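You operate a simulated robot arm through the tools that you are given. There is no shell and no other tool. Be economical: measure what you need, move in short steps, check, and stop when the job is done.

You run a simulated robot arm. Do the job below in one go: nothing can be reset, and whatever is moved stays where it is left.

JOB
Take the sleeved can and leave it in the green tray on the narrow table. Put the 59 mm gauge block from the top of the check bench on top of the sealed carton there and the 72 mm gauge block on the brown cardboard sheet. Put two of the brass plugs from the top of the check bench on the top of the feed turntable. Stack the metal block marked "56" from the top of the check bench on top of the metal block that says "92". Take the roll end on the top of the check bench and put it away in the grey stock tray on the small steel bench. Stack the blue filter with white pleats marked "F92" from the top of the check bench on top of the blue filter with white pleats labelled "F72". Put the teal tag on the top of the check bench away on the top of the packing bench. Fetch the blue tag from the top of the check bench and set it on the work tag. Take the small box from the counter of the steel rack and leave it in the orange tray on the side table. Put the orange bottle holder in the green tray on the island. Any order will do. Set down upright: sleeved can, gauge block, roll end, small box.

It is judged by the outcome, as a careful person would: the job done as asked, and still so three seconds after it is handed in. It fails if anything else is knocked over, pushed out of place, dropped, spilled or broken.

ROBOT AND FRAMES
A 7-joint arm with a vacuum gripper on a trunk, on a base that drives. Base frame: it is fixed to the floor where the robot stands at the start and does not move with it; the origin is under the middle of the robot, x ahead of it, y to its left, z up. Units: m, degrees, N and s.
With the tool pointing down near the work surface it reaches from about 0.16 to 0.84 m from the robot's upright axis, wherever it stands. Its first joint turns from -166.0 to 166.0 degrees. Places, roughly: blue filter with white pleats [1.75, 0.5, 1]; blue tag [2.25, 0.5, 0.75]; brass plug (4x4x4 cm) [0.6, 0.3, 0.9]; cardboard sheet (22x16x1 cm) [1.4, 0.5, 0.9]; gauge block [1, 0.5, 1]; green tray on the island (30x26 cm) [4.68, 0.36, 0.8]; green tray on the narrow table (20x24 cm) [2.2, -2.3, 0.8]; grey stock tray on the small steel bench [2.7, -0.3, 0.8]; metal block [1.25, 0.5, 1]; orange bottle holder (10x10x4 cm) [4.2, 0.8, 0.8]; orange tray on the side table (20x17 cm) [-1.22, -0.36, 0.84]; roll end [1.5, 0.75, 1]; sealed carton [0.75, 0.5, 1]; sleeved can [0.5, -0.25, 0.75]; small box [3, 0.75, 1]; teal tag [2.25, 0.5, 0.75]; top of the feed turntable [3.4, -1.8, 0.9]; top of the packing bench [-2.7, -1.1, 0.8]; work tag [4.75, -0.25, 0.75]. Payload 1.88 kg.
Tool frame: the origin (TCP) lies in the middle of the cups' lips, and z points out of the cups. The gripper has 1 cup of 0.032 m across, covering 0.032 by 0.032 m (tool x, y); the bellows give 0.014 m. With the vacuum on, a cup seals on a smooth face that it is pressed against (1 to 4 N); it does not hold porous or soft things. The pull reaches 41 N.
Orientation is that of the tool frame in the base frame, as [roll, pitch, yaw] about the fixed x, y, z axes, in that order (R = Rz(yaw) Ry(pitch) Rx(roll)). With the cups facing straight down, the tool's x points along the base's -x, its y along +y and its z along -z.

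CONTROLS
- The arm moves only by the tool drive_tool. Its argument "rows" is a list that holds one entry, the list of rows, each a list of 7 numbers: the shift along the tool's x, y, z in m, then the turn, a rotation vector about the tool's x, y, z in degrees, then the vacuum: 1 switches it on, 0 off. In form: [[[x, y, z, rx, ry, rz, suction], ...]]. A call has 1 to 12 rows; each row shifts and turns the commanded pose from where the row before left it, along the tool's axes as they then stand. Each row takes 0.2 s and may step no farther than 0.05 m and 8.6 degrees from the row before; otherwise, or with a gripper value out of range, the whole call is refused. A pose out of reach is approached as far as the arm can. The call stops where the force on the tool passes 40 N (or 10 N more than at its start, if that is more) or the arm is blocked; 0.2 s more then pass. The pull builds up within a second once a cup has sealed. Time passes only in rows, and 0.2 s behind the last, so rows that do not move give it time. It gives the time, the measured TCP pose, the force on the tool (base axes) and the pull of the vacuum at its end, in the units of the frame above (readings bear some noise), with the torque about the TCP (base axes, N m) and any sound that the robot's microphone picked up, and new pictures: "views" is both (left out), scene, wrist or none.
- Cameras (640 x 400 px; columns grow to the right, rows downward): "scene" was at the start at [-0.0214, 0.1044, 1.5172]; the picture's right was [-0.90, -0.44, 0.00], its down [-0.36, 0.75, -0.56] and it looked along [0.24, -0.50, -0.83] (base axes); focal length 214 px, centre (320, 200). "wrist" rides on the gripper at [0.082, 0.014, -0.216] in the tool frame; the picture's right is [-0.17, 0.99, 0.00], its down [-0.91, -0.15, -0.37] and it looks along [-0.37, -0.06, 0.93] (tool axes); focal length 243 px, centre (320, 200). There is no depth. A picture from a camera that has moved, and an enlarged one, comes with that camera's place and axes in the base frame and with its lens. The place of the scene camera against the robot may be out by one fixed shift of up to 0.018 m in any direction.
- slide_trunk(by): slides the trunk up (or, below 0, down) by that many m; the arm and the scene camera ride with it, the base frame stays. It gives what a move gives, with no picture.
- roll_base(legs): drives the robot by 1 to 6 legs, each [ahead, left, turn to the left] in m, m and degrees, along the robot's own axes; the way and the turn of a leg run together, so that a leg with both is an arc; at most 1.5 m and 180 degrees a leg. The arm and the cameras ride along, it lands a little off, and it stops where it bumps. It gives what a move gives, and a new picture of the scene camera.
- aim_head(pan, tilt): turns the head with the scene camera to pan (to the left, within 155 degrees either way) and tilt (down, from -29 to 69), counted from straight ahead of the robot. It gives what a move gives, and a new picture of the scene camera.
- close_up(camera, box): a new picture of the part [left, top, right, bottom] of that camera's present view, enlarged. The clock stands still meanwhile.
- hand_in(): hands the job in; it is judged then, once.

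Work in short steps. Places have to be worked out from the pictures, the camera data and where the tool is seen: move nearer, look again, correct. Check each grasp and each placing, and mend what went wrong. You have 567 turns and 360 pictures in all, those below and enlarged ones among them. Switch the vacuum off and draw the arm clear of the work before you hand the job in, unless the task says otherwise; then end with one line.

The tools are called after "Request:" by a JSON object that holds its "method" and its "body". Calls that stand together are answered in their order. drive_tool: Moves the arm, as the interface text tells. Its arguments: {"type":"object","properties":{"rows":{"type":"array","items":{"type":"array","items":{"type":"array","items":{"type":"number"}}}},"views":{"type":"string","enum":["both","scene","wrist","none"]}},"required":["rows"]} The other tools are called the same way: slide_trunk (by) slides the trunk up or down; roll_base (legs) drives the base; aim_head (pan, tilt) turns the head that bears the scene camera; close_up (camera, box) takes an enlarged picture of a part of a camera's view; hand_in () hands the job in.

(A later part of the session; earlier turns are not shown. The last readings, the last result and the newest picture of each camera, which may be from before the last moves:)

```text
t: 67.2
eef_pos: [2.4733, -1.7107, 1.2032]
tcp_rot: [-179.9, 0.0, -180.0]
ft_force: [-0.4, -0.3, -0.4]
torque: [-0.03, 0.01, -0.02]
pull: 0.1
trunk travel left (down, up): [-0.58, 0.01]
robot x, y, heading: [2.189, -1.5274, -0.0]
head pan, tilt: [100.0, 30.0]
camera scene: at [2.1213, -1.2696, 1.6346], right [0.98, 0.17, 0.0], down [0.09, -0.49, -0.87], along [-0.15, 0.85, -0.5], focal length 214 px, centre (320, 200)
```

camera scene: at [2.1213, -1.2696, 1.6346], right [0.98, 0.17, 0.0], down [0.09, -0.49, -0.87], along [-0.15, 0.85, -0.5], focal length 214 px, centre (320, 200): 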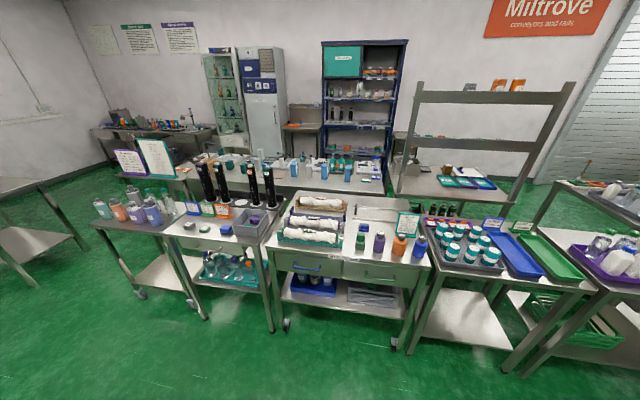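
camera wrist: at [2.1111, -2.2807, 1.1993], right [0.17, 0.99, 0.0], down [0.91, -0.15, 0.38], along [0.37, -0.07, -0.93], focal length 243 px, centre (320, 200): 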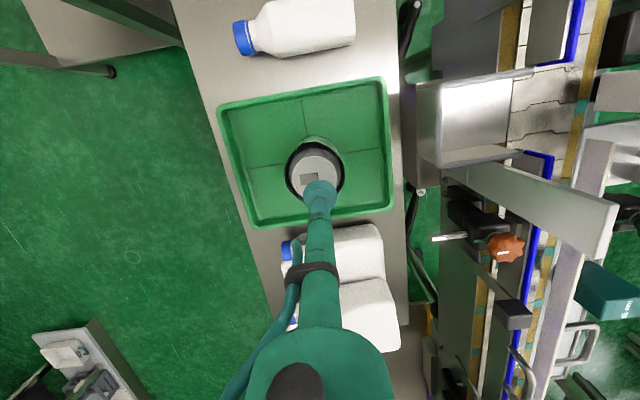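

Layout is clearer: a row of small benches (front edge y≈-0.45), turntable at right, island ahead. I drive east along y≈-0.98 to look at the island.

Request:
{"method": "roll_base", "body": {"legs": [[0, 0.55, 0], [1.4, 0, 0]]}}

Request:
{"method": "aim_head", "body": {"pan": 30, "tilt": 35}}

```text
t: 77.0
eef_pos: [3.8818, -1.1496, 1.2027]
tcp_rot: [-179.9, 0.0, -179.5]
ft_force: [0.3, 0.1, 0.1]
torque: [-0.01, 0.0, 0.01]
pull: 0.0
trunk travel left (down, up): [-0.58, 0.01]
robot x, y, heading: [3.5917, -0.9705, 0.4]
head pan, tilt: [100.0, 30.0]
camera scene: at [3.5264, -0.7126, 1.6346], right [0.98, 0.18, 0.0], down [0.09, -0.49, -0.87], along [-0.16, 0.85, -0.5], focal length 214 px, centre (320, 200)
```

scene: 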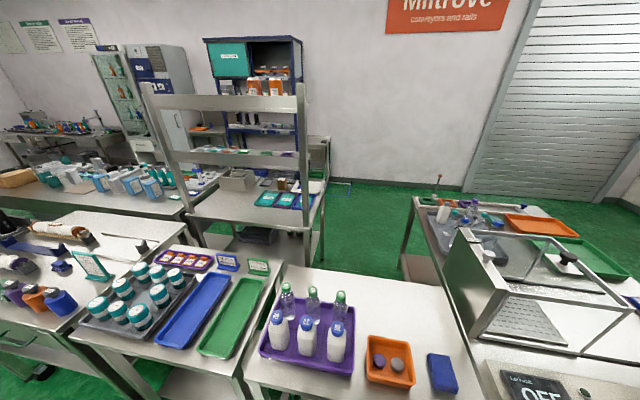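

```text
t: 78.4
eef_pos: [3.8828, -1.1505, 1.2024]
tcp_rot: [-179.9, 0.0, -179.5]
ft_force: [0.2, 1.1, -1.0]
torque: [0.02, -0.02, -0.02]
pull: 0.1
trunk travel left (down, up): [-0.58, 0.01]
robot x, y, heading: [3.5944, -0.9705, 0.4]
head pan, tilt: [30.0, 35.0]
camera scene: at [3.6187, -0.7568, 1.6268], right [0.51, -0.86, 0.0], down [-0.49, -0.29, -0.82], along [0.71, 0.42, -0.57], focal length 214 px, centre (320, 200)
```

scene: 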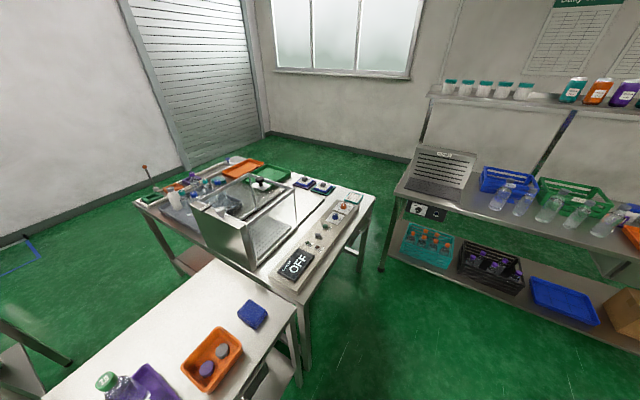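

Request:
{"method": "close_up", "body": {"camera": "scene", "box": [130, 140, 390, 300]}}

```text
2.46 times, centred on (260, 220) of scene
camera zoom: at [3.6187, -0.7568, 1.6268], right [0.51, -0.86, 0.0], down [-0.49, -0.29, -0.82], along [0.71, 0.42, -0.57], focal length 528 px, centre (468, 151)
```

zoom: 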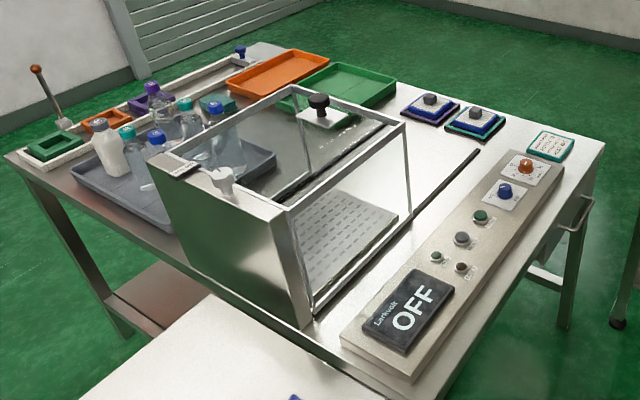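

The work tag (teal-framed card) is at ≈(4.77,-0.33); the orange bottle holder ≈(4.21,0.80) on the north side of the island. There is no passage on this side, so I go back west and round to the north aisle.

Request:
{"method": "roll_base", "body": {"legs": [[-1.5, 0, 0], [-1.5, 0, 0], [-0.6, 0, 0]]}}

```text
t: 95.9
eef_pos: [0.2668, -1.1635, 1.2024]
tcp_rot: [-179.8, 0.0, 179.8]
ft_force: [-0.2, -0.1, 0.1]
torque: [0.0, 0.04, 0.0]
pull: 0.0
trunk travel left (down, up): [-0.58, 0.01]
robot x, y, heading: [-0.013, -0.9792, -0.4]
head pan, tilt: [30.0, 35.0]
camera scene: at [0.0083, -0.7667, 1.6268], right [0.5, -0.87, 0.0], down [-0.5, -0.29, -0.82], along [0.71, 0.41, -0.57], focal length 214 px, centre (320, 200)
```

scene: 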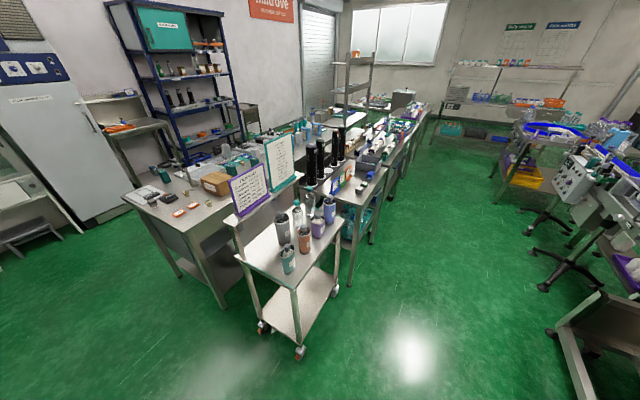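

Request:
{"method": "roll_base", "body": {"legs": [[-0.04, 1.0, 0.4], [0, 0.7, 0]]}}

Request:
{"method": "aim_head", "body": {"pan": 0, "tilt": 45}}

```text
t: 104.5
eef_pos: [0.227, 0.5348, 1.202]
tcp_rot: [-179.9, -0.1, -179.8]
ft_force: [0.2, 0.2, 0.3]
torque: [-0.01, -0.01, -0.02]
pull: 0.0
trunk travel left (down, up): [-0.58, 0.01]
robot x, y, heading: [-0.06, 0.7174, 0.3]
head pan, tilt: [30.0, 35.0]
camera scene: at [-0.0341, 0.9304, 1.6268], right [0.5, -0.86, 0.0], down [-0.5, -0.29, -0.82], along [0.71, 0.41, -0.57], focal length 214 px, centre (320, 200)
```

scene: 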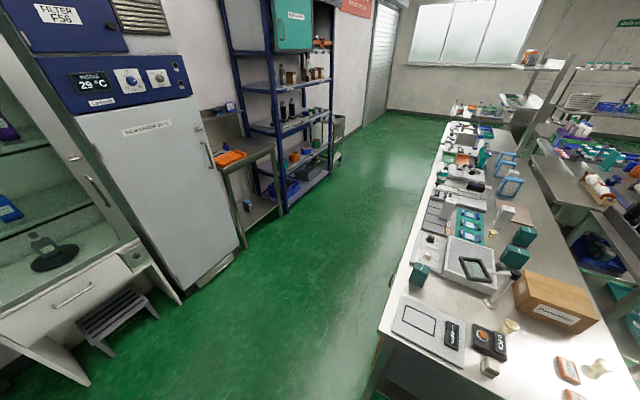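

```text
t: 105.5
eef_pos: [0.2279, 0.5354, 1.2025]
tcp_rot: [-180.0, 0.0, -179.8]
ft_force: [-0.2, 0.3, 0.2]
torque: [0.02, 0.0, 0.0]
pull: 0.0
trunk travel left (down, up): [-0.58, 0.01]
robot x, y, heading: [-0.058, 0.7181, -0.1]
head pan, tilt: [0.0, 45.0]
camera scene: at [-0.0289, 0.8863, 1.612], right [0.0, -1.0, 0.0], down [-0.71, 0.0, -0.71], along [0.71, 0.0, -0.71], focal length 214 px, centre (320, 200)
```

scene: 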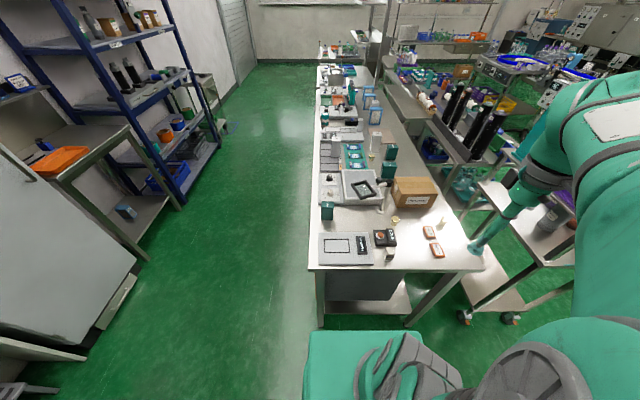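

North aisle is clear. Drive to about (0.9, 1.27) alongside the bench and look at it.

Request:
{"method": "roll_base", "body": {"legs": [[0, 0.55, 0], [0.95, 0, 0]]}}

Request:
{"method": "aim_head", "body": {"pan": -100, "tilt": 55}}

Request:
{"method": "close_up", "body": {"camera": "wrist", "box": [0, 0, 640, 400]}}

```text
t: 113.2
eef_pos: [1.1783, 1.0843, 1.2027]
tcp_rot: [-179.9, 0.1, -180.0]
ft_force: [-0.4, -0.1, 0.6]
torque: [-0.01, 0.04, -0.05]
pull: 0.1
trunk travel left (down, up): [-0.58, 0.01]
robot x, y, heading: [0.8934, 1.2654, -0.1]
head pan, tilt: [0.0, 45.0]
camera scene: at [0.9228, 1.4358, 1.612], right [0.0, -1.0, 0.0], down [-0.71, 0.0, -0.71], along [0.71, 0.0, -0.71], focal length 214 px, centre (320, 200)
```

scene: 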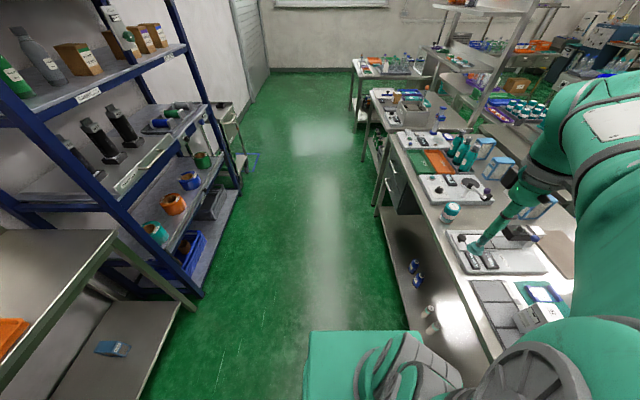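

```text
t: 115.0
eef_pos: [1.1767, 1.083, 1.2018]
tcp_rot: [-179.8, 0.0, -180.0]
ft_force: [-0.4, -0.3, -0.1]
torque: [0.01, 0.02, -0.03]
pull: 0.0
trunk travel left (down, up): [-0.58, 0.01]
robot x, y, heading: [0.8929, 1.2665, 0.0]
head pan, tilt: [-100.0, 55.0]
camera scene: at [0.829, 1.3647, 1.5986], right [-0.99, 0.17, 0.0], down [0.14, 0.81, -0.57], along [-0.1, -0.57, -0.82], focal length 214 px, centre (320, 200)
```

scene: 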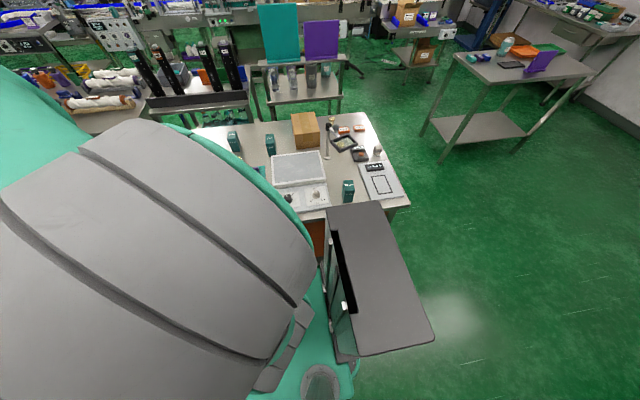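

```text
1.00 times, centred on (320, 200) of wrist (not enlarged: the box is as wide or as high as the picture)
camera zoom: at [1.0962, 1.0976, 1.4168], right [0.17, 0.99, 0.0], down [0.91, -0.15, 0.37], along [0.37, -0.06, -0.93], focal length 243 px, centre (320, 200)
```

zoom: 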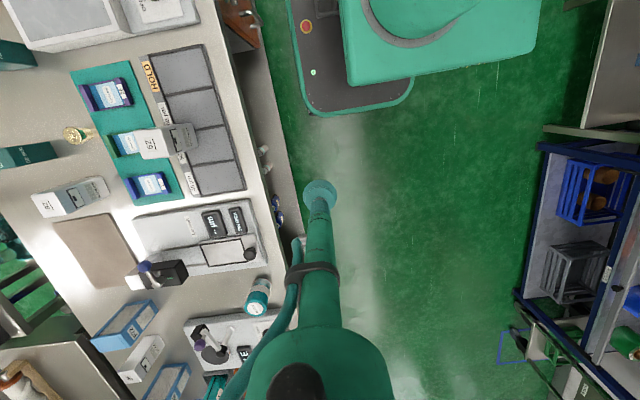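

Request:
{"method": "close_up", "body": {"camera": "wrist", "box": [0, 30, 290, 215]}}

Request:
{"method": "close_up", "body": {"camera": "wrist", "box": [0, 200, 290, 400]}}

```text
2.16 times, centred on (145, 122) of wrist
camera zoom: at [1.0962, 1.0976, 1.4168], right [0.17, 0.99, 0.0], down [0.91, -0.15, 0.37], along [0.37, -0.06, -0.93], focal length 525 px, centre (698, 368)
```

zoom: 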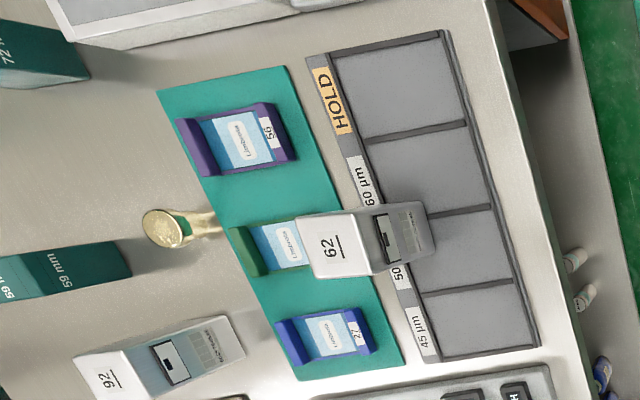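

```text
2.00 times, centred on (145, 300) of wrist
camera zoom: at [1.0962, 1.0976, 1.4168], right [0.17, 0.99, 0.0], down [0.91, -0.15, 0.37], along [0.37, -0.06, -0.93], focal length 485 px, centre (670, 0)
```

zoom: 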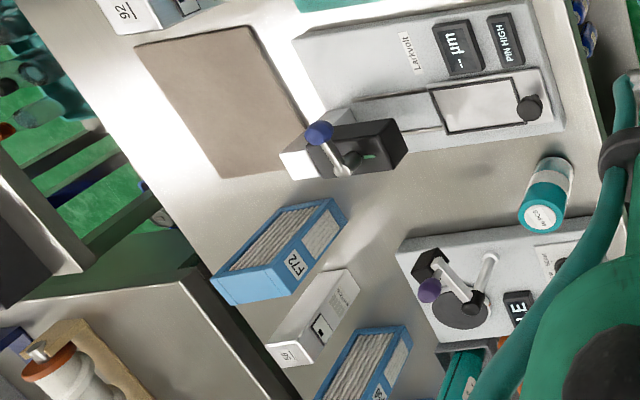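

I can read the labels: green gauge blocks "59 mm" and "72 mm", metal blocks "92", "62" and "56", filters F72 and another. I move to (1.0,1.2) to work on the gauge blocks and swing the arm over the bench.

Request:
{"method": "roll_base", "body": {"legs": [[0.1, -0.06, 0]]}}

Request:
{"method": "drive_tool", "body": {"rows": [[[0.02, -0.045, -0.01, 0, 0, 0, 0], [0.02, -0.045, -0.01, 0, 0, 0, 0], [0.02, -0.045, -0.01, 0, 0, 0, 0], [0.02, -0.045, -0.01, 0, 0, 0, 0], [0.02, -0.045, -0.01, 0, 0, 0, 0], [0.02, -0.045, 0, 0, 0, 0, 0], [0.02, -0.045, 0, 0, 0, 0, 0], [0.02, -0.045, 0, 0, 0, 0, 0]]], "views": "wrist"}}

```text
t: 116.2
eef_pos: [1.2798, 1.024, 1.2024]
tcp_rot: [-180.0, 0.0, -179.8]
ft_force: [-0.3, 0.6, -0.3]
torque: [0.03, 0.03, 0.01]
pull: 0.1
trunk travel left (down, up): [-0.58, 0.01]
robot x, y, heading: [0.9965, 1.2083, 0.2]
head pan, tilt: [-100.0, 55.0]
camera scene: at [0.9306, 1.3045, 1.5986], right [-0.99, 0.17, 0.0], down [0.14, 0.81, -0.57], along [-0.1, -0.56, -0.82], focal length 214 px, centre (320, 200)
```

scene: 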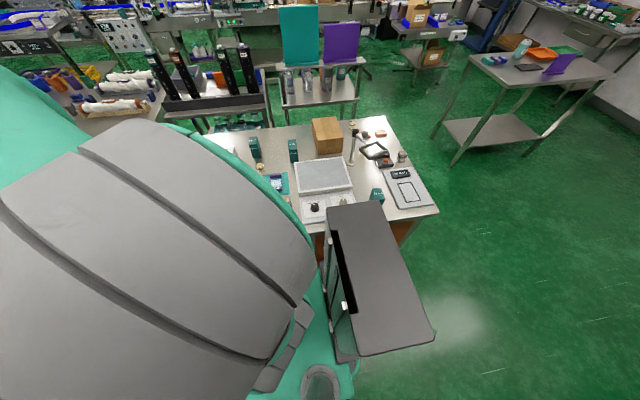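

```text
refused: row 1 steps farther than a row can; nothing moved
```

Request:
{"method": "drive_tool", "body": {"rows": [[[0.02, -0.04, -0.01, 0, 0, 0, 0], [0.02, -0.04, -0.01, 0, 0, 0, 0], [0.02, -0.04, -0.01, 0, 0, 0, 0], [0.02, -0.04, -0.01, 0, 0, 0, 0], [0.02, -0.04, -0.01, 0, 0, 0, 0], [0.02, -0.04, 0, 0, 0, 0, 0], [0.02, -0.04, 0, 0, 0, 0, 0], [0.02, -0.04, 0, 0, 0, 0, 0]]], "views": "wrist"}}

```text
t: 118.0
eef_pos: [1.1201, 0.7027, 1.2522]
tcp_rot: [-180.0, 0.0, -179.8]
ft_force: [-0.3, 0.3, -0.3]
torque: [0.01, 0.01, 0.01]
pull: 0.0
trunk travel left (down, up): [-0.58, 0.01]
robot x, y, heading: [0.992, 1.2072, 0.4]
head pan, tilt: [-100.0, 55.0]
camera wrist: at [1.0375, 0.7159, 1.467], right [0.16, 0.99, 0.0], down [0.91, -0.15, 0.37], along [0.37, -0.06, -0.93], focal length 243 px, centre (320, 200)
```

wrist: 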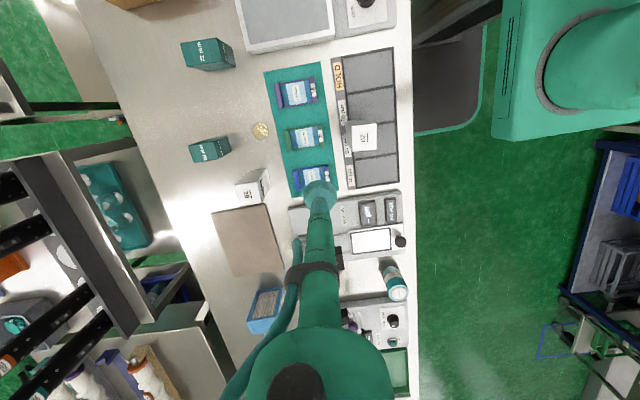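

Request:
{"method": "close_up", "body": {"camera": "wrist", "box": [130, 0, 330, 125]}}

Request:
{"method": "close_up", "body": {"camera": "wrist", "box": [160, 110, 330, 216]}}

```text
3.20 times, centred on (230, 62) of wrist
camera zoom: at [1.0375, 0.7159, 1.467], right [0.16, 0.99, 0.0], down [0.91, -0.15, 0.37], along [0.37, -0.06, -0.93], focal length 776 px, centre (608, 640)
```

zoom: 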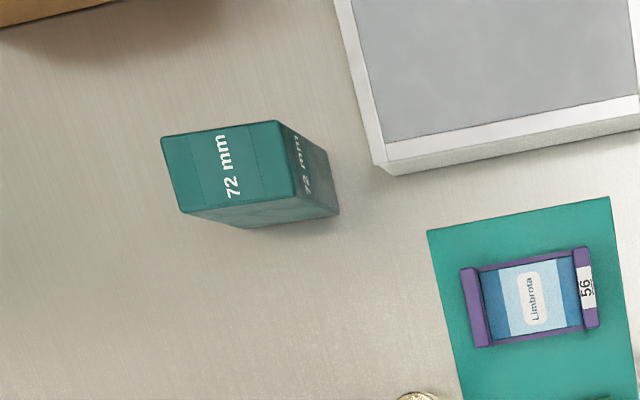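

```text
3.76 times, centred on (245, 163) of wrist
camera zoom: at [1.0375, 0.7159, 1.467], right [0.16, 0.99, 0.0], down [0.91, -0.15, 0.37], along [0.37, -0.06, -0.93], focal length 913 px, centre (602, 339)
```

zoom: 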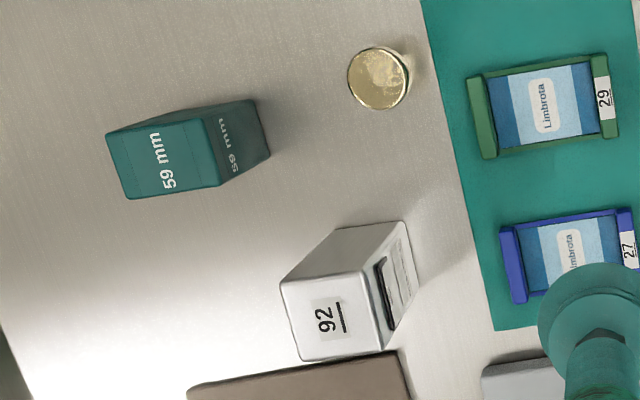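

The 59 mm block's top centre computes to about (1.091, 0.472, 0.98). I move over it and go down to 1.03.

Request:
{"method": "drive_tool", "body": {"rows": [[[0.005, -0.038, 0.03, 0, 0, 0, 0], [0.005, -0.038, 0.03, 0, 0, 0, 0], [0.005, -0.038, 0.03, 0, 0, 0, 0], [0.005, -0.038, 0.03, 0, 0, 0, 0], [0.005, -0.038, 0.03, 0, 0, 0, 0], [0.004, -0.041, 0.025, 0, 0, 0, 0], [0, 0, 0.03, 0, 0, 0, 0], [0, 0, 0, 0, 0, 0, 0]]], "views": "wrist"}}

```text
t: 119.8
eef_pos: [1.0921, 0.4721, 1.0465]
tcp_rot: [-180.0, 0.0, -179.9]
ft_force: [0.6, 0.8, -0.6]
torque: [0.01, -0.01, -0.03]
pull: 0.1
trunk travel left (down, up): [-0.58, 0.01]
robot x, y, heading: [0.9952, 1.2063, 0.2]
head pan, tilt: [-100.0, 55.0]
camera wrist: at [1.0101, 0.4862, 1.2614], right [0.16, 0.99, 0.0], down [0.91, -0.15, 0.37], along [0.37, -0.06, -0.93], focal length 243 px, centre (320, 200)
```

wrist: 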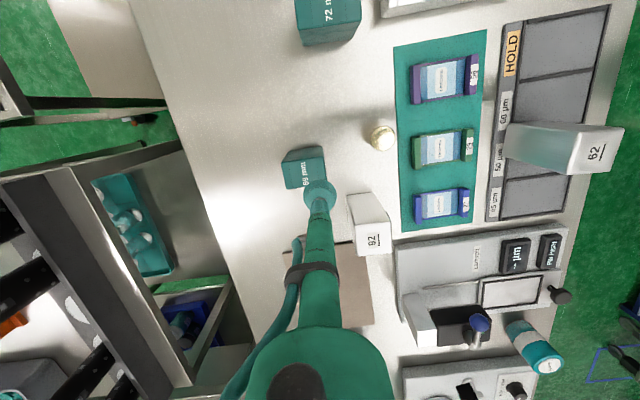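

Request:
{"method": "close_up", "body": {"camera": "wrist", "box": [250, 120, 400, 220]}}

```text
4.00 times, centred on (325, 170) of wrist
camera zoom: at [1.0101, 0.4862, 1.2614], right [0.16, 0.99, 0.0], down [0.91, -0.15, 0.37], along [0.37, -0.06, -0.93], focal length 970 px, centre (300, 320)
```

zoom: 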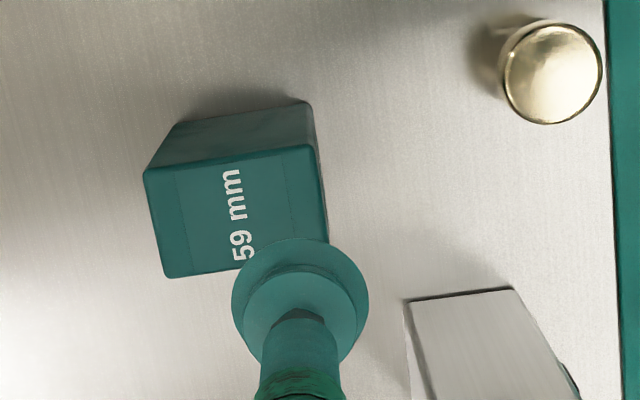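

Triangulating both views, the top centre is nearer (1.096, 0.451, z≈0.94). I shift and descend a bit, then verify.

Request:
{"method": "drive_tool", "body": {"rows": [[[-0.004, -0.021, 0.02, 0, 0, 0, 0], [0, 0, 0.025, 0, 0, 0, 0], [0, 0, 0, 0, 0, 0, 0]]], "views": "none"}}

Request:
{"method": "close_up", "body": {"camera": "wrist", "box": [250, 120, 400, 220]}}

```text
t: 120.6
eef_pos: [1.0947, 0.4519, 1.0033]
tcp_rot: [-179.9, 0.0, -179.9]
ft_force: [-0.5, -0.6, 0.4]
torque: [-0.01, -0.03, -0.01]
pull: 0.1
trunk travel left (down, up): [-0.58, 0.01]
robot x, y, heading: [0.9942, 1.2118, 0.2]
head pan, tilt: [-100.0, 55.0]
```

```text
4.00 times, centred on (325, 170) of wrist
camera zoom: at [1.0137, 0.4654, 1.2175], right [0.16, 0.99, 0.0], down [0.91, -0.15, 0.37], along [0.37, -0.06, -0.93], focal length 970 px, centre (300, 320)
```

zoom: 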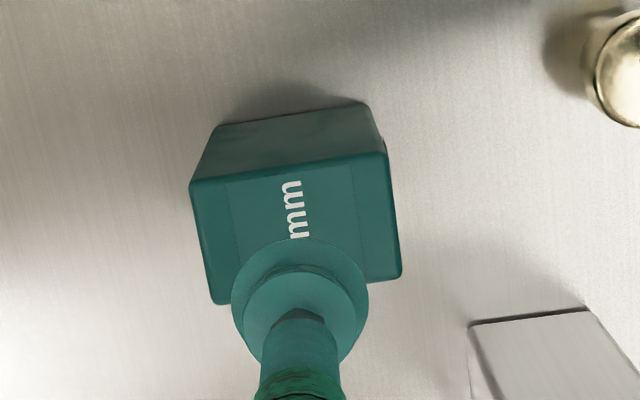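

Well centred now. Descend with vacuum.

Request:
{"method": "drive_tool", "body": {"rows": [[[0, 0, 0.03, 0, 0, 0, 1], [0, 0, 0.015, 0, 0, 0, 1], [0, 0, 0.008, 0, 0, 0, 1], [0, 0, 0.006, 0, 0, 0, 1], [0, 0, 0, 0, 0, 0, 1]]], "views": "none"}}

```text
t: 121.8
eef_pos: [1.0954, 0.4522, 0.9447]
tcp_rot: [-179.7, 0.0, -179.9]
ft_force: [0.6, -1.2, 6.5]
torque: [0.05, 0.03, 0.01]
pull: 40.9
trunk travel left (down, up): [-0.58, 0.01]
robot x, y, heading: [0.9949, 1.209, 0.1]
head pan, tilt: [-100.0, 55.0]
```

Sealed. Lift to z≈1.1 and look for the carton.

Request:
{"method": "drive_tool", "body": {"rows": [[[0, 0, -0.02, 0, 0, 0, 1], [0, 0, -0.03, 0, 0, 0, 1], [0, 0, -0.04, 0, 0, 0, 1], [0, 0.03, -0.04, 0, 0, 0, 1], [0, 0.03, -0.04, 0, 0, 0, 1], [0, 0.03, -0.04, 0, 0, 0, 1], [0, 0.03, -0.04, 0, 0, 0, 1]]], "views": "wrist"}}

```text
t: 123.4
eef_pos: [1.0943, 0.5734, 1.1928]
tcp_rot: [180.0, 0.1, -179.9]
ft_force: [0.8, -0.2, -2.8]
torque: [0.03, 0.01, -0.03]
pull: 40.5
trunk travel left (down, up): [-0.58, 0.01]
robot x, y, heading: [0.9943, 1.2093, 0.3]
head pan, tilt: [-100.0, 55.0]
camera wrist: at [1.0125, 0.5861, 1.4081], right [0.16, 0.99, 0.0], down [0.91, -0.15, 0.37], along [0.37, -0.06, -0.93], focal length 243 px, centre (320, 200)
```

wrist: 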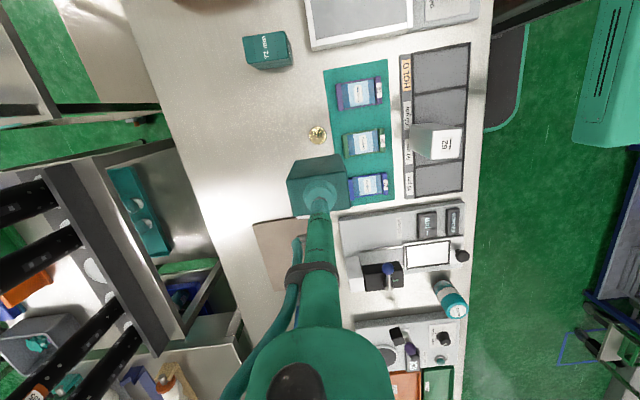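

Held. I roll back 0.2 m to be abreast of the carton.

Request:
{"method": "roll_base", "body": {"legs": [[-0.2, -0.02, 0]]}}

Request:
{"method": "close_up", "body": {"camera": "wrist", "box": [0, 0, 640, 400]}}

```text
t: 125.0
eef_pos: [0.8939, 0.5506, 1.1921]
tcp_rot: [-179.9, 0.0, -179.9]
ft_force: [0.3, -1.0, -2.2]
torque: [-0.01, 0.02, 0.01]
pull: 40.7
trunk travel left (down, up): [-0.58, 0.01]
robot x, y, heading: [0.7934, 1.189, 0.1]
head pan, tilt: [-100.0, 55.0]
camera scene: at [0.7308, 1.2844, 1.5985], right [-0.98, 0.17, 0.0], down [0.14, 0.81, -0.57], along [-0.1, -0.56, -0.82], focal length 214 px, centre (320, 200)
```

scene: 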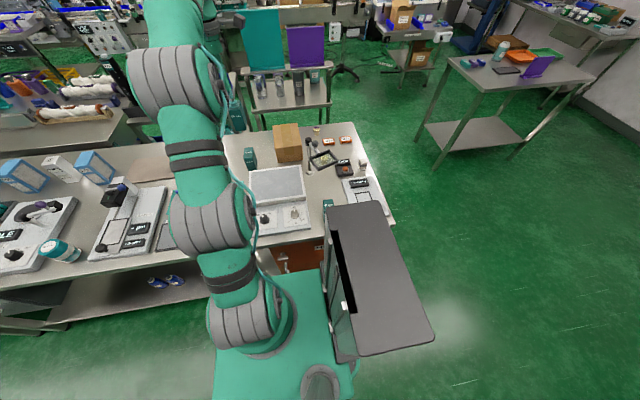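

```text
1.00 times, centred on (320, 200) of wrist (not enlarged: the box is as wide or as high as the picture)
camera zoom: at [0.8125, 0.5649, 1.4081], right [0.17, 0.99, 0.0], down [0.91, -0.15, 0.37], along [0.37, -0.06, -0.93], focal length 243 px, centre (320, 200)
```

zoom: 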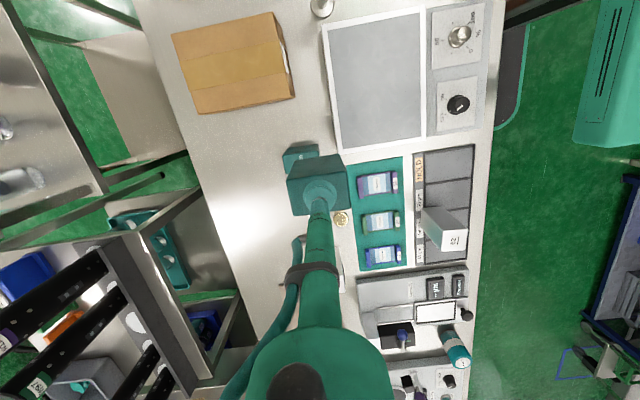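

Request:
{"method": "close_up", "body": {"camera": "wrist", "box": [150, 0, 350, 125]}}

```text
3.20 times, centred on (250, 62) of wrist
camera zoom: at [0.8125, 0.5649, 1.4081], right [0.17, 0.99, 0.0], down [0.91, -0.15, 0.37], along [0.37, -0.06, -0.93], focal length 776 px, centre (544, 640)
```

zoom: 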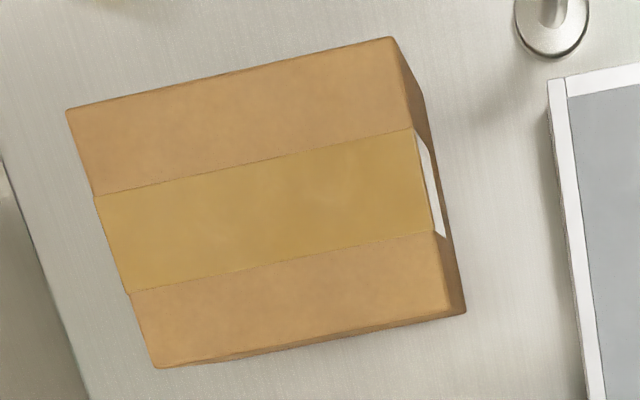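

Carton top centre ≈(0.741,0.445), z≈1.0. I move the block over it, descending partway.

Request:
{"method": "drive_tool", "body": {"rows": [[[0.038, -0.01, 0.005, 0, 0, 0, 1], [0.038, -0.01, 0.005, 0, 0, 0, 1], [0.038, -0.01, 0.01, 0, 0, 0, 1], [0.037, -0.01, 0.015, 0, 0, 0, 1], [0, -0.02, 0.015, 0, 0, 0, 1], [0, -0.02, 0.015, 0, 0, 0, 1], [0, -0.01, 0.01, 0, 0, 0, 1], [0, 0, 0, 0, 0, 0, 1]]], "views": "wrist"}}

```text
t: 126.8
eef_pos: [0.7447, 0.4642, 1.117]
tcp_rot: [-180.0, 0.0, 180.0]
ft_force: [0.2, -0.6, -2.2]
torque: [0.02, 0.04, 0.0]
pull: 40.7
out of reach, approached as far as the arm can: row 7
trunk travel left (down, up): [-0.58, 0.01]
robot x, y, heading: [0.7969, 1.1844, -0.1]
head pan, tilt: [-100.0, 55.0]
camera wrist: at [0.6622, 0.478, 1.3313], right [0.17, 0.99, 0.0], down [0.91, -0.15, 0.37], along [0.37, -0.06, -0.93], focal length 243 px, centre (320, 200)
```

wrist: 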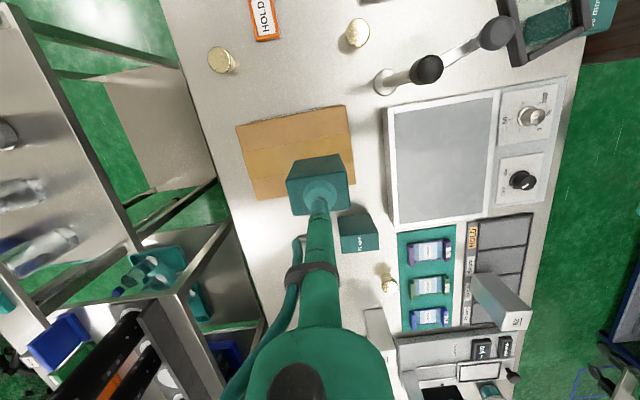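

Carton centre refined to ≈(0.722,0.44). Adjust and lower gently.

Request:
{"method": "drive_tool", "body": {"rows": [[[0.01, 0, 0.015, 0, 0, 0, 1], [0.01, -0.01, 0.015, 0, 0, 0, 1], [0, -0.004, 0.01, 0, 0, 0, 1], [0, 0, 0.005, 0, 0, 0, 1], [0, 0, 0, 0, 0, 0, 1]]], "views": "wrist"}}

```text
t: 128.0
eef_pos: [0.7248, 0.4512, 1.0726]
tcp_rot: [-179.8, 0.0, -180.0]
ft_force: [0.3, -0.4, -3.0]
torque: [0.01, -0.02, 0.01]
pull: 41.2
trunk travel left (down, up): [-0.58, 0.01]
robot x, y, heading: [0.7959, 1.1872, 0.3]
head pan, tilt: [-100.0, 55.0]
camera wrist: at [0.6427, 0.4654, 1.2866], right [0.17, 0.99, 0.0], down [0.91, -0.15, 0.38], along [0.37, -0.06, -0.93], focal length 243 px, centre (320, 200)
```

wrist: 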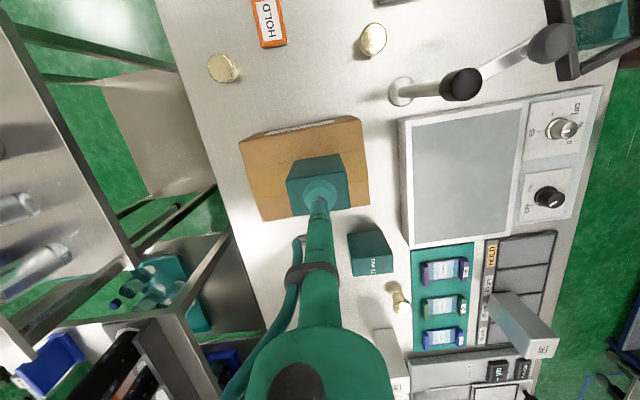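

Request:
{"method": "drive_tool", "body": {"rows": [[[0, 0, 0.006, 0, 0, 0, 1], [0, 0, 0.005, 0, 0, 0, 1], [0, 0, 0, 0, 0, 0, 1]]], "views": "none"}}

```text
t: 128.8
eef_pos: [0.7233, 0.4504, 1.0624]
tcp_rot: [-180.0, 0.2, 180.0]
ft_force: [1.4, 0.4, -1.5]
torque: [-0.01, 0.0, -0.01]
pull: 40.4
trunk travel left (down, up): [-0.58, 0.01]
robot x, y, heading: [0.8003, 1.1856, -0.1]
head pan, tilt: [-100.0, 55.0]
```

Request:
{"method": "drive_tool", "body": {"rows": [[[0, 0, 0.004, 0, 0, 0, 1], [0, 0, 0.0, 0, 0, 0, 1]]], "views": "none"}}

```text
t: 129.4
eef_pos: [0.7241, 0.4499, 1.0563]
tcp_rot: [-179.8, -0.1, -180.0]
ft_force: [-0.5, -0.2, -3.1]
torque: [-0.02, 0.06, 0.0]
pull: 40.6
trunk travel left (down, up): [-0.58, 0.01]
robot x, y, heading: [0.7968, 1.1882, -0.1]
head pan, tilt: [-100.0, 55.0]
```

Request:
{"method": "drive_tool", "body": {"rows": [[[0, 0, 0.004, 0, 0, 0, 1], [0, 0, 0.004, 0, 0, 0, 1], [0, 0, 0.0, 0, 0, 0, 1]]], "views": "none"}}

```text
t: 130.2
eef_pos: [0.7255, 0.4514, 1.0492]
tcp_rot: [-179.9, 0.0, -180.0]
ft_force: [-0.7, -0.3, -3.4]
torque: [0.02, -0.01, 0.01]
pull: 40.8
trunk travel left (down, up): [-0.58, 0.01]
robot x, y, heading: [0.7975, 1.1865, 0.1]
head pan, tilt: [-100.0, 55.0]
```

Request:
{"method": "drive_tool", "body": {"rows": [[[0, 0, 0.004, 0, 0, 0, 1], [0, 0, 0.004, 0, 0, 0, 1], [0, 0, 0.0, 0, 0, 0, 1]]], "views": "none"}}

Request:
{"method": "drive_tool", "body": {"rows": [[[0, 0, 0.004, 0, 0, 0, 1], [0, 0, 0.0, 0, 0, 0, 1]]], "views": "wrist"}}

```text
t: 131.0
eef_pos: [0.7256, 0.4508, 1.0408]
tcp_rot: [-179.9, 0.0, -180.0]
ft_force: [0.4, 0.4, -1.1]
torque: [0.0, 0.01, -0.02]
pull: 40.5
trunk travel left (down, up): [-0.58, 0.01]
robot x, y, heading: [0.7971, 1.1846, -0.3]
head pan, tilt: [-100.0, 55.0]
```

```text
t: 131.6
eef_pos: [0.7251, 0.4509, 1.0404]
tcp_rot: [-179.7, 0.0, 180.0]
ft_force: [-0.2, 0.8, 13.0]
torque: [0.12, -0.03, -0.01]
pull: 40.7
trunk travel left (down, up): [-0.58, 0.01]
robot x, y, heading: [0.7996, 1.1899, 0.4]
head pan, tilt: [-100.0, 55.0]
camera wrist: at [0.6427, 0.4658, 1.2548], right [0.17, 0.99, -0.01], down [0.91, -0.15, 0.37], along [0.37, -0.07, -0.93], focal length 243 px, centre (320, 200)
```

wrist: 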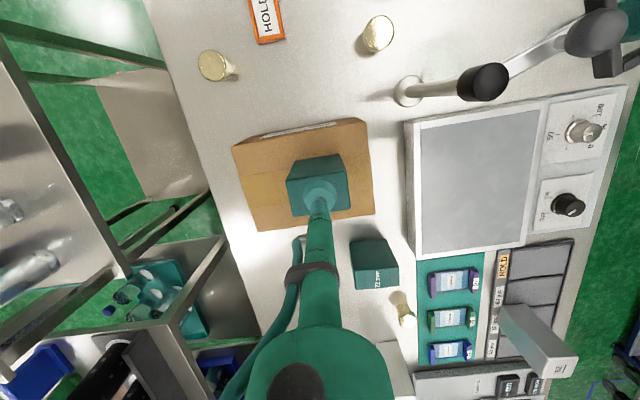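

Contact is firm on the carton. Release and lift.

Request:
{"method": "drive_tool", "body": {"rows": [[[0, 0, -0.002, 0, 0, 0, 0], [0, 0, 0, 0, 0, 0, 0], [0, 0, 0, 0, 0, 0, 0], [0, 0, 0, 0, 0, 0, 0], [0, 0, -0.01, 0, 0, 0, 0], [0, 0, -0.03, 0, 0, 0, 0], [0, 0.03, -0.04, 0, 0, 0, 0], [0, 0.03, -0.04, 0, 0, 0, 0]]], "views": "wrist"}}

```text
t: 133.4
eef_pos: [0.7257, 0.5142, 1.157]
tcp_rot: [179.9, 0.1, -180.0]
ft_force: [0.1, -0.2, -0.3]
torque: [0.05, -0.03, -0.01]
pull: 0.0
out of reach, approached as far as the arm can: row 6
trunk travel left (down, up): [-0.58, 0.01]
robot x, y, heading: [0.7966, 1.1911, 0.1]
head pan, tilt: [-100.0, 55.0]
camera wrist: at [0.6433, 0.5277, 1.3715], right [0.17, 0.99, 0.0], down [0.91, -0.15, 0.37], along [0.37, -0.06, -0.93], focal length 243 px, centre (320, 200)
```

wrist: 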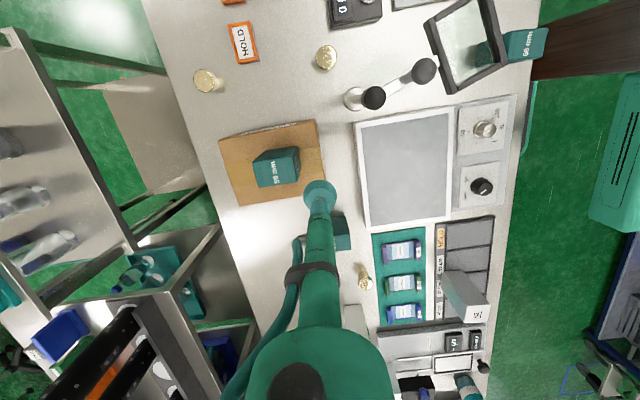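

The 59 mm block stands on the carton. Next: the 72 mm block at about (0.92,0.52). I roll ahead 0.3 m so both it and the cardboard are in reach.

Request:
{"method": "roll_base", "body": {"legs": [[0.3, 0, 0]]}}

Request:
{"method": "drive_tool", "body": {"rows": [[[0.035, 0, 0, 0, 0, 0, 0], [0.035, 0, 0, 0, 0, 0, 0], [0.035, 0, 0, 0, 0, 0, 0], [0, 0, 0.03, 0, 0, 0, 0], [0, 0, 0.03, 0, 0, 0, 0], [0, 0, 0.03, 0, 0, 0, 0], [0, 0, 0, 0, 0, 0, 0]]], "views": "none"}}

Request:
{"method": "close_up", "body": {"camera": "wrist", "box": [200, 80, 440, 230]}}

```text
t: 135.5
eef_pos: [1.0226, 0.5143, 1.1577]
tcp_rot: [-179.9, 0.0, 179.8]
ft_force: [-0.4, 0.5, 0.0]
torque: [0.02, 0.01, -0.02]
pull: 0.1
trunk travel left (down, up): [-0.58, 0.01]
robot x, y, heading: [1.0926, 1.1896, -0.1]
head pan, tilt: [-100.0, 55.0]
camera scene: at [1.0299, 1.2845, 1.5986], right [-0.98, 0.17, 0.0], down [0.14, 0.81, -0.57], along [-0.1, -0.56, -0.82], focal length 214 px, centre (320, 200)
```

scene: 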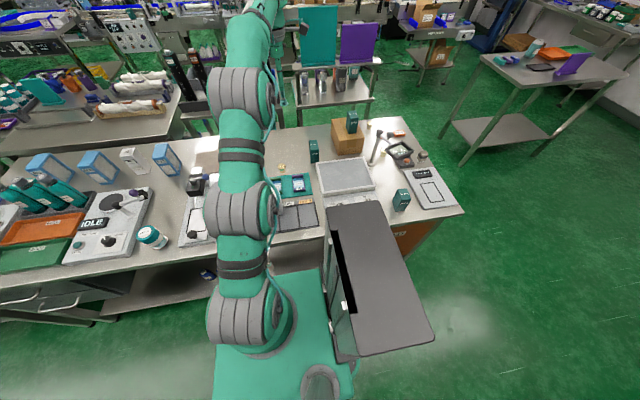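

```text
t: 137.1
eef_pos: [0.9171, 0.5131, 1.0675]
tcp_rot: [-180.0, 0.0, 179.9]
ft_force: [-0.9, -0.8, -0.1]
torque: [0.02, 0.03, 0.01]
pull: 0.1
trunk travel left (down, up): [-0.58, 0.01]
robot x, y, heading: [1.0952, 1.1891, -0.2]
head pan, tilt: [-100.0, 55.0]
```

```text
2.67 times, centred on (320, 155) of wrist
camera zoom: at [0.8356, 0.5277, 1.283], right [0.17, 0.99, 0.0], down [0.91, -0.15, 0.37], along [0.37, -0.06, -0.93], focal length 647 px, centre (320, 320)
```

zoom: 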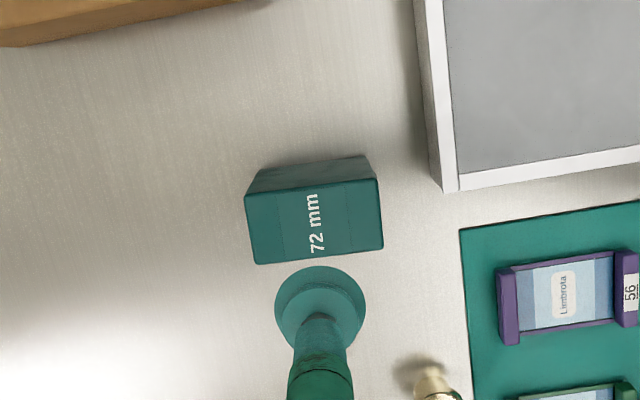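

Request:
{"method": "drive_tool", "body": {"rows": [[[0.006, 0, 0.03, 0, 0, 0, 0], [0, 0, 0.03, 0, 0, 0, 0], [0, 0, 0, 0, 0, 0, 0]]], "views": "none"}}

Request:
{"method": "close_up", "body": {"camera": "wrist", "box": [250, 120, 400, 220]}}

```text
t: 137.9
eef_pos: [0.9105, 0.5134, 1.0072]
tcp_rot: [-180.0, -0.1, 179.9]
ft_force: [0.3, 0.6, 0.5]
torque: [0.02, 0.01, -0.03]
pull: 0.0
trunk travel left (down, up): [-0.58, 0.01]
robot x, y, heading: [1.0957, 1.1866, -0.3]
head pan, tilt: [-100.0, 55.0]
```

```text
4.00 times, centred on (325, 170) of wrist
camera zoom: at [0.8296, 0.5272, 1.2224], right [0.17, 0.99, 0.0], down [0.91, -0.15, 0.37], along [0.37, -0.06, -0.93], focal length 970 px, centre (300, 320)
```

zoom: 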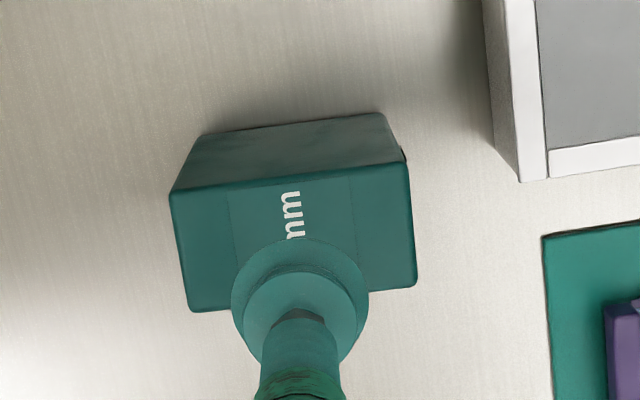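

Request:
{"method": "drive_tool", "body": {"rows": [[[0, 0, 0.03, 0, 0, 0, 1], [0, 0, 0.015, 0, 0, 0, 1], [0, 0, 0.008, 0, 0, 0, 1], [0, 0, 0.006, 0, 0, 0, 1], [0, 0, 0, 0, 0, 0, 1]]], "views": "none"}}

```text
t: 139.1
eef_pos: [0.9118, 0.5133, 0.9479]
tcp_rot: [179.9, 0.1, 179.9]
ft_force: [0.1, -1.0, 0.4]
torque: [0.05, -0.02, 0.0]
pull: 40.4
trunk travel left (down, up): [-0.58, 0.01]
robot x, y, heading: [1.0923, 1.1863, 0.0]
head pan, tilt: [-100.0, 55.0]
```

Sealed. Lift and carry towards the cardboard sheet.

Request:
{"method": "drive_tool", "body": {"rows": [[[0, 0, -0.02, 0, 0, 0, 1], [0, 0, -0.04, 0, 0, 0, 1], [0, 0, -0.045, 0, 0, 0, 1], [0, 0.01, -0.045, 0, 0, 0, 1], [-0.02, 0.01, -0.04, 0, 0, 0, 1], [-0.045, 0, 0, 0, 0, 0, 1], [-0.045, 0, 0, 0, 0, 0, 1], [-0.045, 0, 0, 0, 0, 0, 1], [-0.045, 0, 0, 0, 0, 0, 1], [-0.045, 0, 0, 0, 0, 0, 1], [-0.045, 0, 0, 0, 0, 0, 1], [0, 0, 0, 0, 0, 0, 1]]], "views": "wrist"}}

```text
t: 141.7
eef_pos: [1.2035, 0.5349, 1.1377]
tcp_rot: [-179.9, 0.1, 179.9]
ft_force: [0.4, 0.6, -2.3]
torque: [0.01, 0.02, 0.0]
pull: 40.5
trunk travel left (down, up): [-0.58, 0.01]
robot x, y, heading: [1.0938, 1.1872, -0.1]
head pan, tilt: [-100.0, 55.0]
camera wrist: at [1.1208, 0.5483, 1.3528], right [0.17, 0.99, 0.0], down [0.91, -0.16, 0.37], along [0.37, -0.06, -0.93], focal length 243 px, centre (320, 200)
```

wrist: 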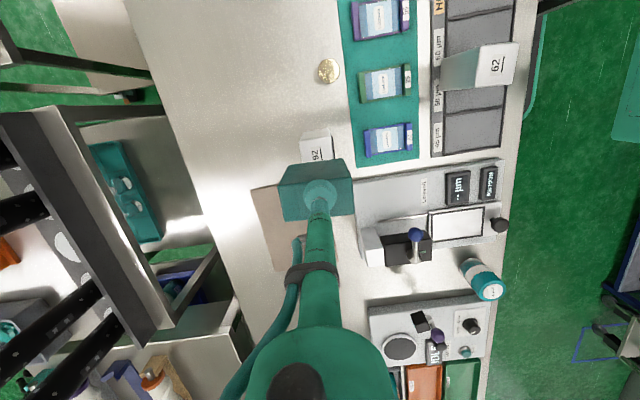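

Request:
{"method": "drive_tool", "body": {"rows": [[[-0.044, 0, 0, 0, 0, 0, 1], [-0.044, 0, 0, 0, 0, 0, 1], [-0.044, 0, 0.01, 0, 0, 0, 1], [0, -0.02, 0.03, 0, 0, 0, 1], [0, -0.03, 0.03, 0, 0, 0, 1], [0, 0, 0.03, 0, 0, 0, 1], [0, 0, 0, 0, 0, 0, 1]]], "views": "wrist"}}

```text
t: 143.3
eef_pos: [1.334, 0.4825, 1.0377]
tcp_rot: [-179.9, 0.0, 179.9]
ft_force: [0.1, -0.7, -2.7]
torque: [0.04, 0.03, 0.0]
pull: 41.0
trunk travel left (down, up): [-0.58, 0.01]
robot x, y, heading: [1.0952, 1.1873, -0.0]
head pan, tilt: [-100.0, 55.0]
camera wrist: at [1.252, 0.4969, 1.2527], right [0.17, 0.99, 0.0], down [0.91, -0.15, 0.37], along [0.37, -0.06, -0.93], focal length 243 px, centre (320, 200)
```

wrist: 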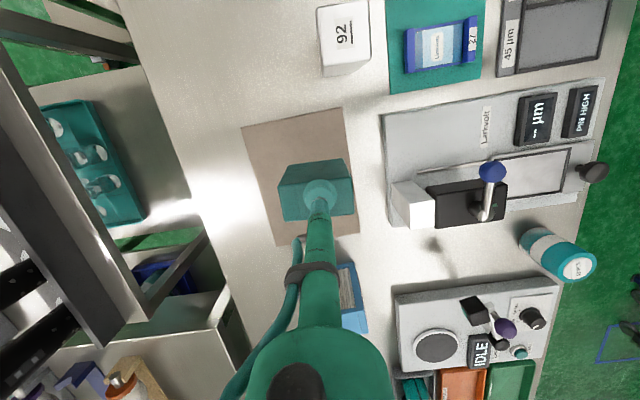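

Sheet centre is slightly ahead and left; adjust and lower.

Request:
{"method": "drive_tool", "body": {"rows": [[[-0.012, -0.014, 0.03, 0, 0, 0, 1], [0, 0, 0.025, 0, 0, 0, 1], [0, 0, 0.01, 0, 0, 0, 1], [0, 0, 0.0, 0, 0, 0, 1]]], "views": "none"}}

Request:
{"method": "drive_tool", "body": {"rows": [[[0, 0, 0.005, 0, 0, 0, 1], [0, 0, 0.004, 0, 0, 0, 1], [0, 0, 0.0, 0, 0, 0, 1]]], "views": "none"}}

```text
t: 144.3
eef_pos: [1.3443, 0.4684, 0.9734]
tcp_rot: [-179.9, -0.1, 180.0]
ft_force: [0.0, 0.1, -2.5]
torque: [0.0, 0.0, 0.01]
pull: 40.8
trunk travel left (down, up): [-0.58, 0.01]
robot x, y, heading: [1.0962, 1.1876, -0.3]
head pan, tilt: [-100.0, 55.0]
```

```text
t: 145.1
eef_pos: [1.3447, 0.47, 0.9643]
tcp_rot: [-179.9, -0.1, 179.9]
ft_force: [0.5, 0.7, -2.9]
torque: [0.0, -0.01, -0.02]
pull: 41.1
trunk travel left (down, up): [-0.58, 0.01]
robot x, y, heading: [1.0936, 1.1862, -0.2]
head pan, tilt: [-100.0, 55.0]
```

Request:
{"method": "drive_tool", "body": {"rows": [[[0, 0, 0.005, 0, 0, 0, 1], [0, 0, 0.003, 0, 0, 0, 1], [0, 0, 0.0, 0, 0, 0, 1]]], "views": "none"}}

Request:
{"method": "drive_tool", "body": {"rows": [[[0, 0, 0.003, 0, 0, 0, 1], [0, 0, 0.0, 0, 0, 0, 1]]], "views": "none"}}

```text
t: 145.9
eef_pos: [1.3456, 0.4686, 0.9562]
tcp_rot: [-179.9, 0.0, 179.9]
ft_force: [0.7, 0.5, -2.8]
torque: [0.0, 0.02, 0.0]
pull: 40.1
trunk travel left (down, up): [-0.58, 0.01]
robot x, y, heading: [1.0954, 1.1895, -0.1]
head pan, tilt: [-100.0, 55.0]
```

```text
t: 146.5
eef_pos: [1.346, 0.468, 0.9534]
tcp_rot: [-179.8, -0.1, 179.9]
ft_force: [0.0, 0.5, -3.0]
torque: [0.02, 0.01, 0.02]
pull: 41.3
trunk travel left (down, up): [-0.58, 0.01]
robot x, y, heading: [1.0942, 1.1882, 0.1]
head pan, tilt: [-100.0, 55.0]
```

Request:
{"method": "drive_tool", "body": {"rows": [[[0, 0, 0.004, 0, 0, 0, 1], [0, 0, 0.0, 0, 0, 0, 1]]], "views": "none"}}

Request:
{"method": "drive_tool", "body": {"rows": [[[0, 0, 0.004, 0, 0, 0, 1], [0, 0, 0.0, 0, 0, 0, 1]]], "views": "none"}}

```text
t: 147.1
eef_pos: [1.3455, 0.4686, 0.9517]
tcp_rot: [-179.7, 0.1, 179.9]
ft_force: [0.7, -0.2, 8.4]
torque: [0.07, -0.02, -0.03]
pull: 40.4
trunk travel left (down, up): [-0.58, 0.01]
robot x, y, heading: [1.1001, 1.1857, -0.3]
head pan, tilt: [-100.0, 55.0]
```

```text
t: 147.7
eef_pos: [1.3453, 0.4678, 0.951]
tcp_rot: [-179.5, 0.2, 179.9]
ft_force: [-0.7, -0.4, 24.1]
torque: [0.16, -0.05, -0.02]
pull: 40.1
trunk travel left (down, up): [-0.58, 0.01]
robot x, y, heading: [1.0976, 1.188, -0.1]
head pan, tilt: [-100.0, 55.0]
```

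Contact. Back off the press slightly, release, lift.

Request:
{"method": "drive_tool", "body": {"rows": [[[0, 0, -0.004, 0, 0, 0, 0], [0, 0, 0, 0, 0, 0, 0], [0, 0, 0, 0, 0, 0, 0], [0, 0, 0, 0, 0, 0, 0], [0, 0, -0.01, 0, 0, 0, 0], [0, 0, -0.04, 0, 0, 0, 0], [0, 0.03, -0.035, 0, 0, 0, 0], [0, 0.03, -0.035, 0, 0, 0, 0], [0, 0.03, -0.03, 0, 0, 0, 0]]], "views": "wrist"}}

```text
t: 149.7
eef_pos: [1.3471, 0.5583, 1.0985]
tcp_rot: [-179.9, 0.0, 179.8]
ft_force: [0.7, 1.0, 0.0]
torque: [-0.01, -0.02, -0.03]
pull: 0.0
trunk travel left (down, up): [-0.58, 0.01]
robot x, y, heading: [1.0976, 1.1848, -0.1]
head pan, tilt: [-100.0, 55.0]
camera wrist: at [1.2646, 0.5736, 1.3134], right [0.17, 0.99, 0.0], down [0.91, -0.16, 0.37], along [0.37, -0.06, -0.93], focal length 243 px, centre (320, 200)
```

wrist: 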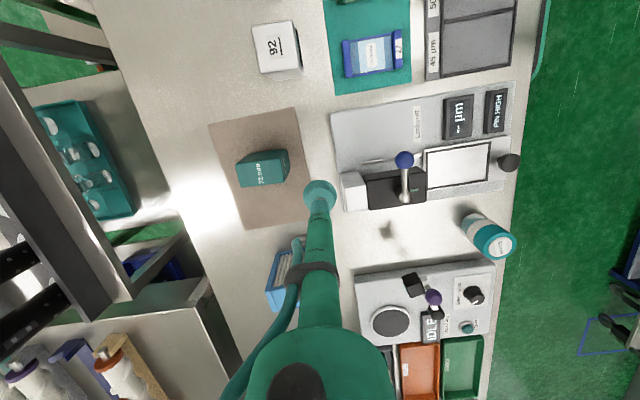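

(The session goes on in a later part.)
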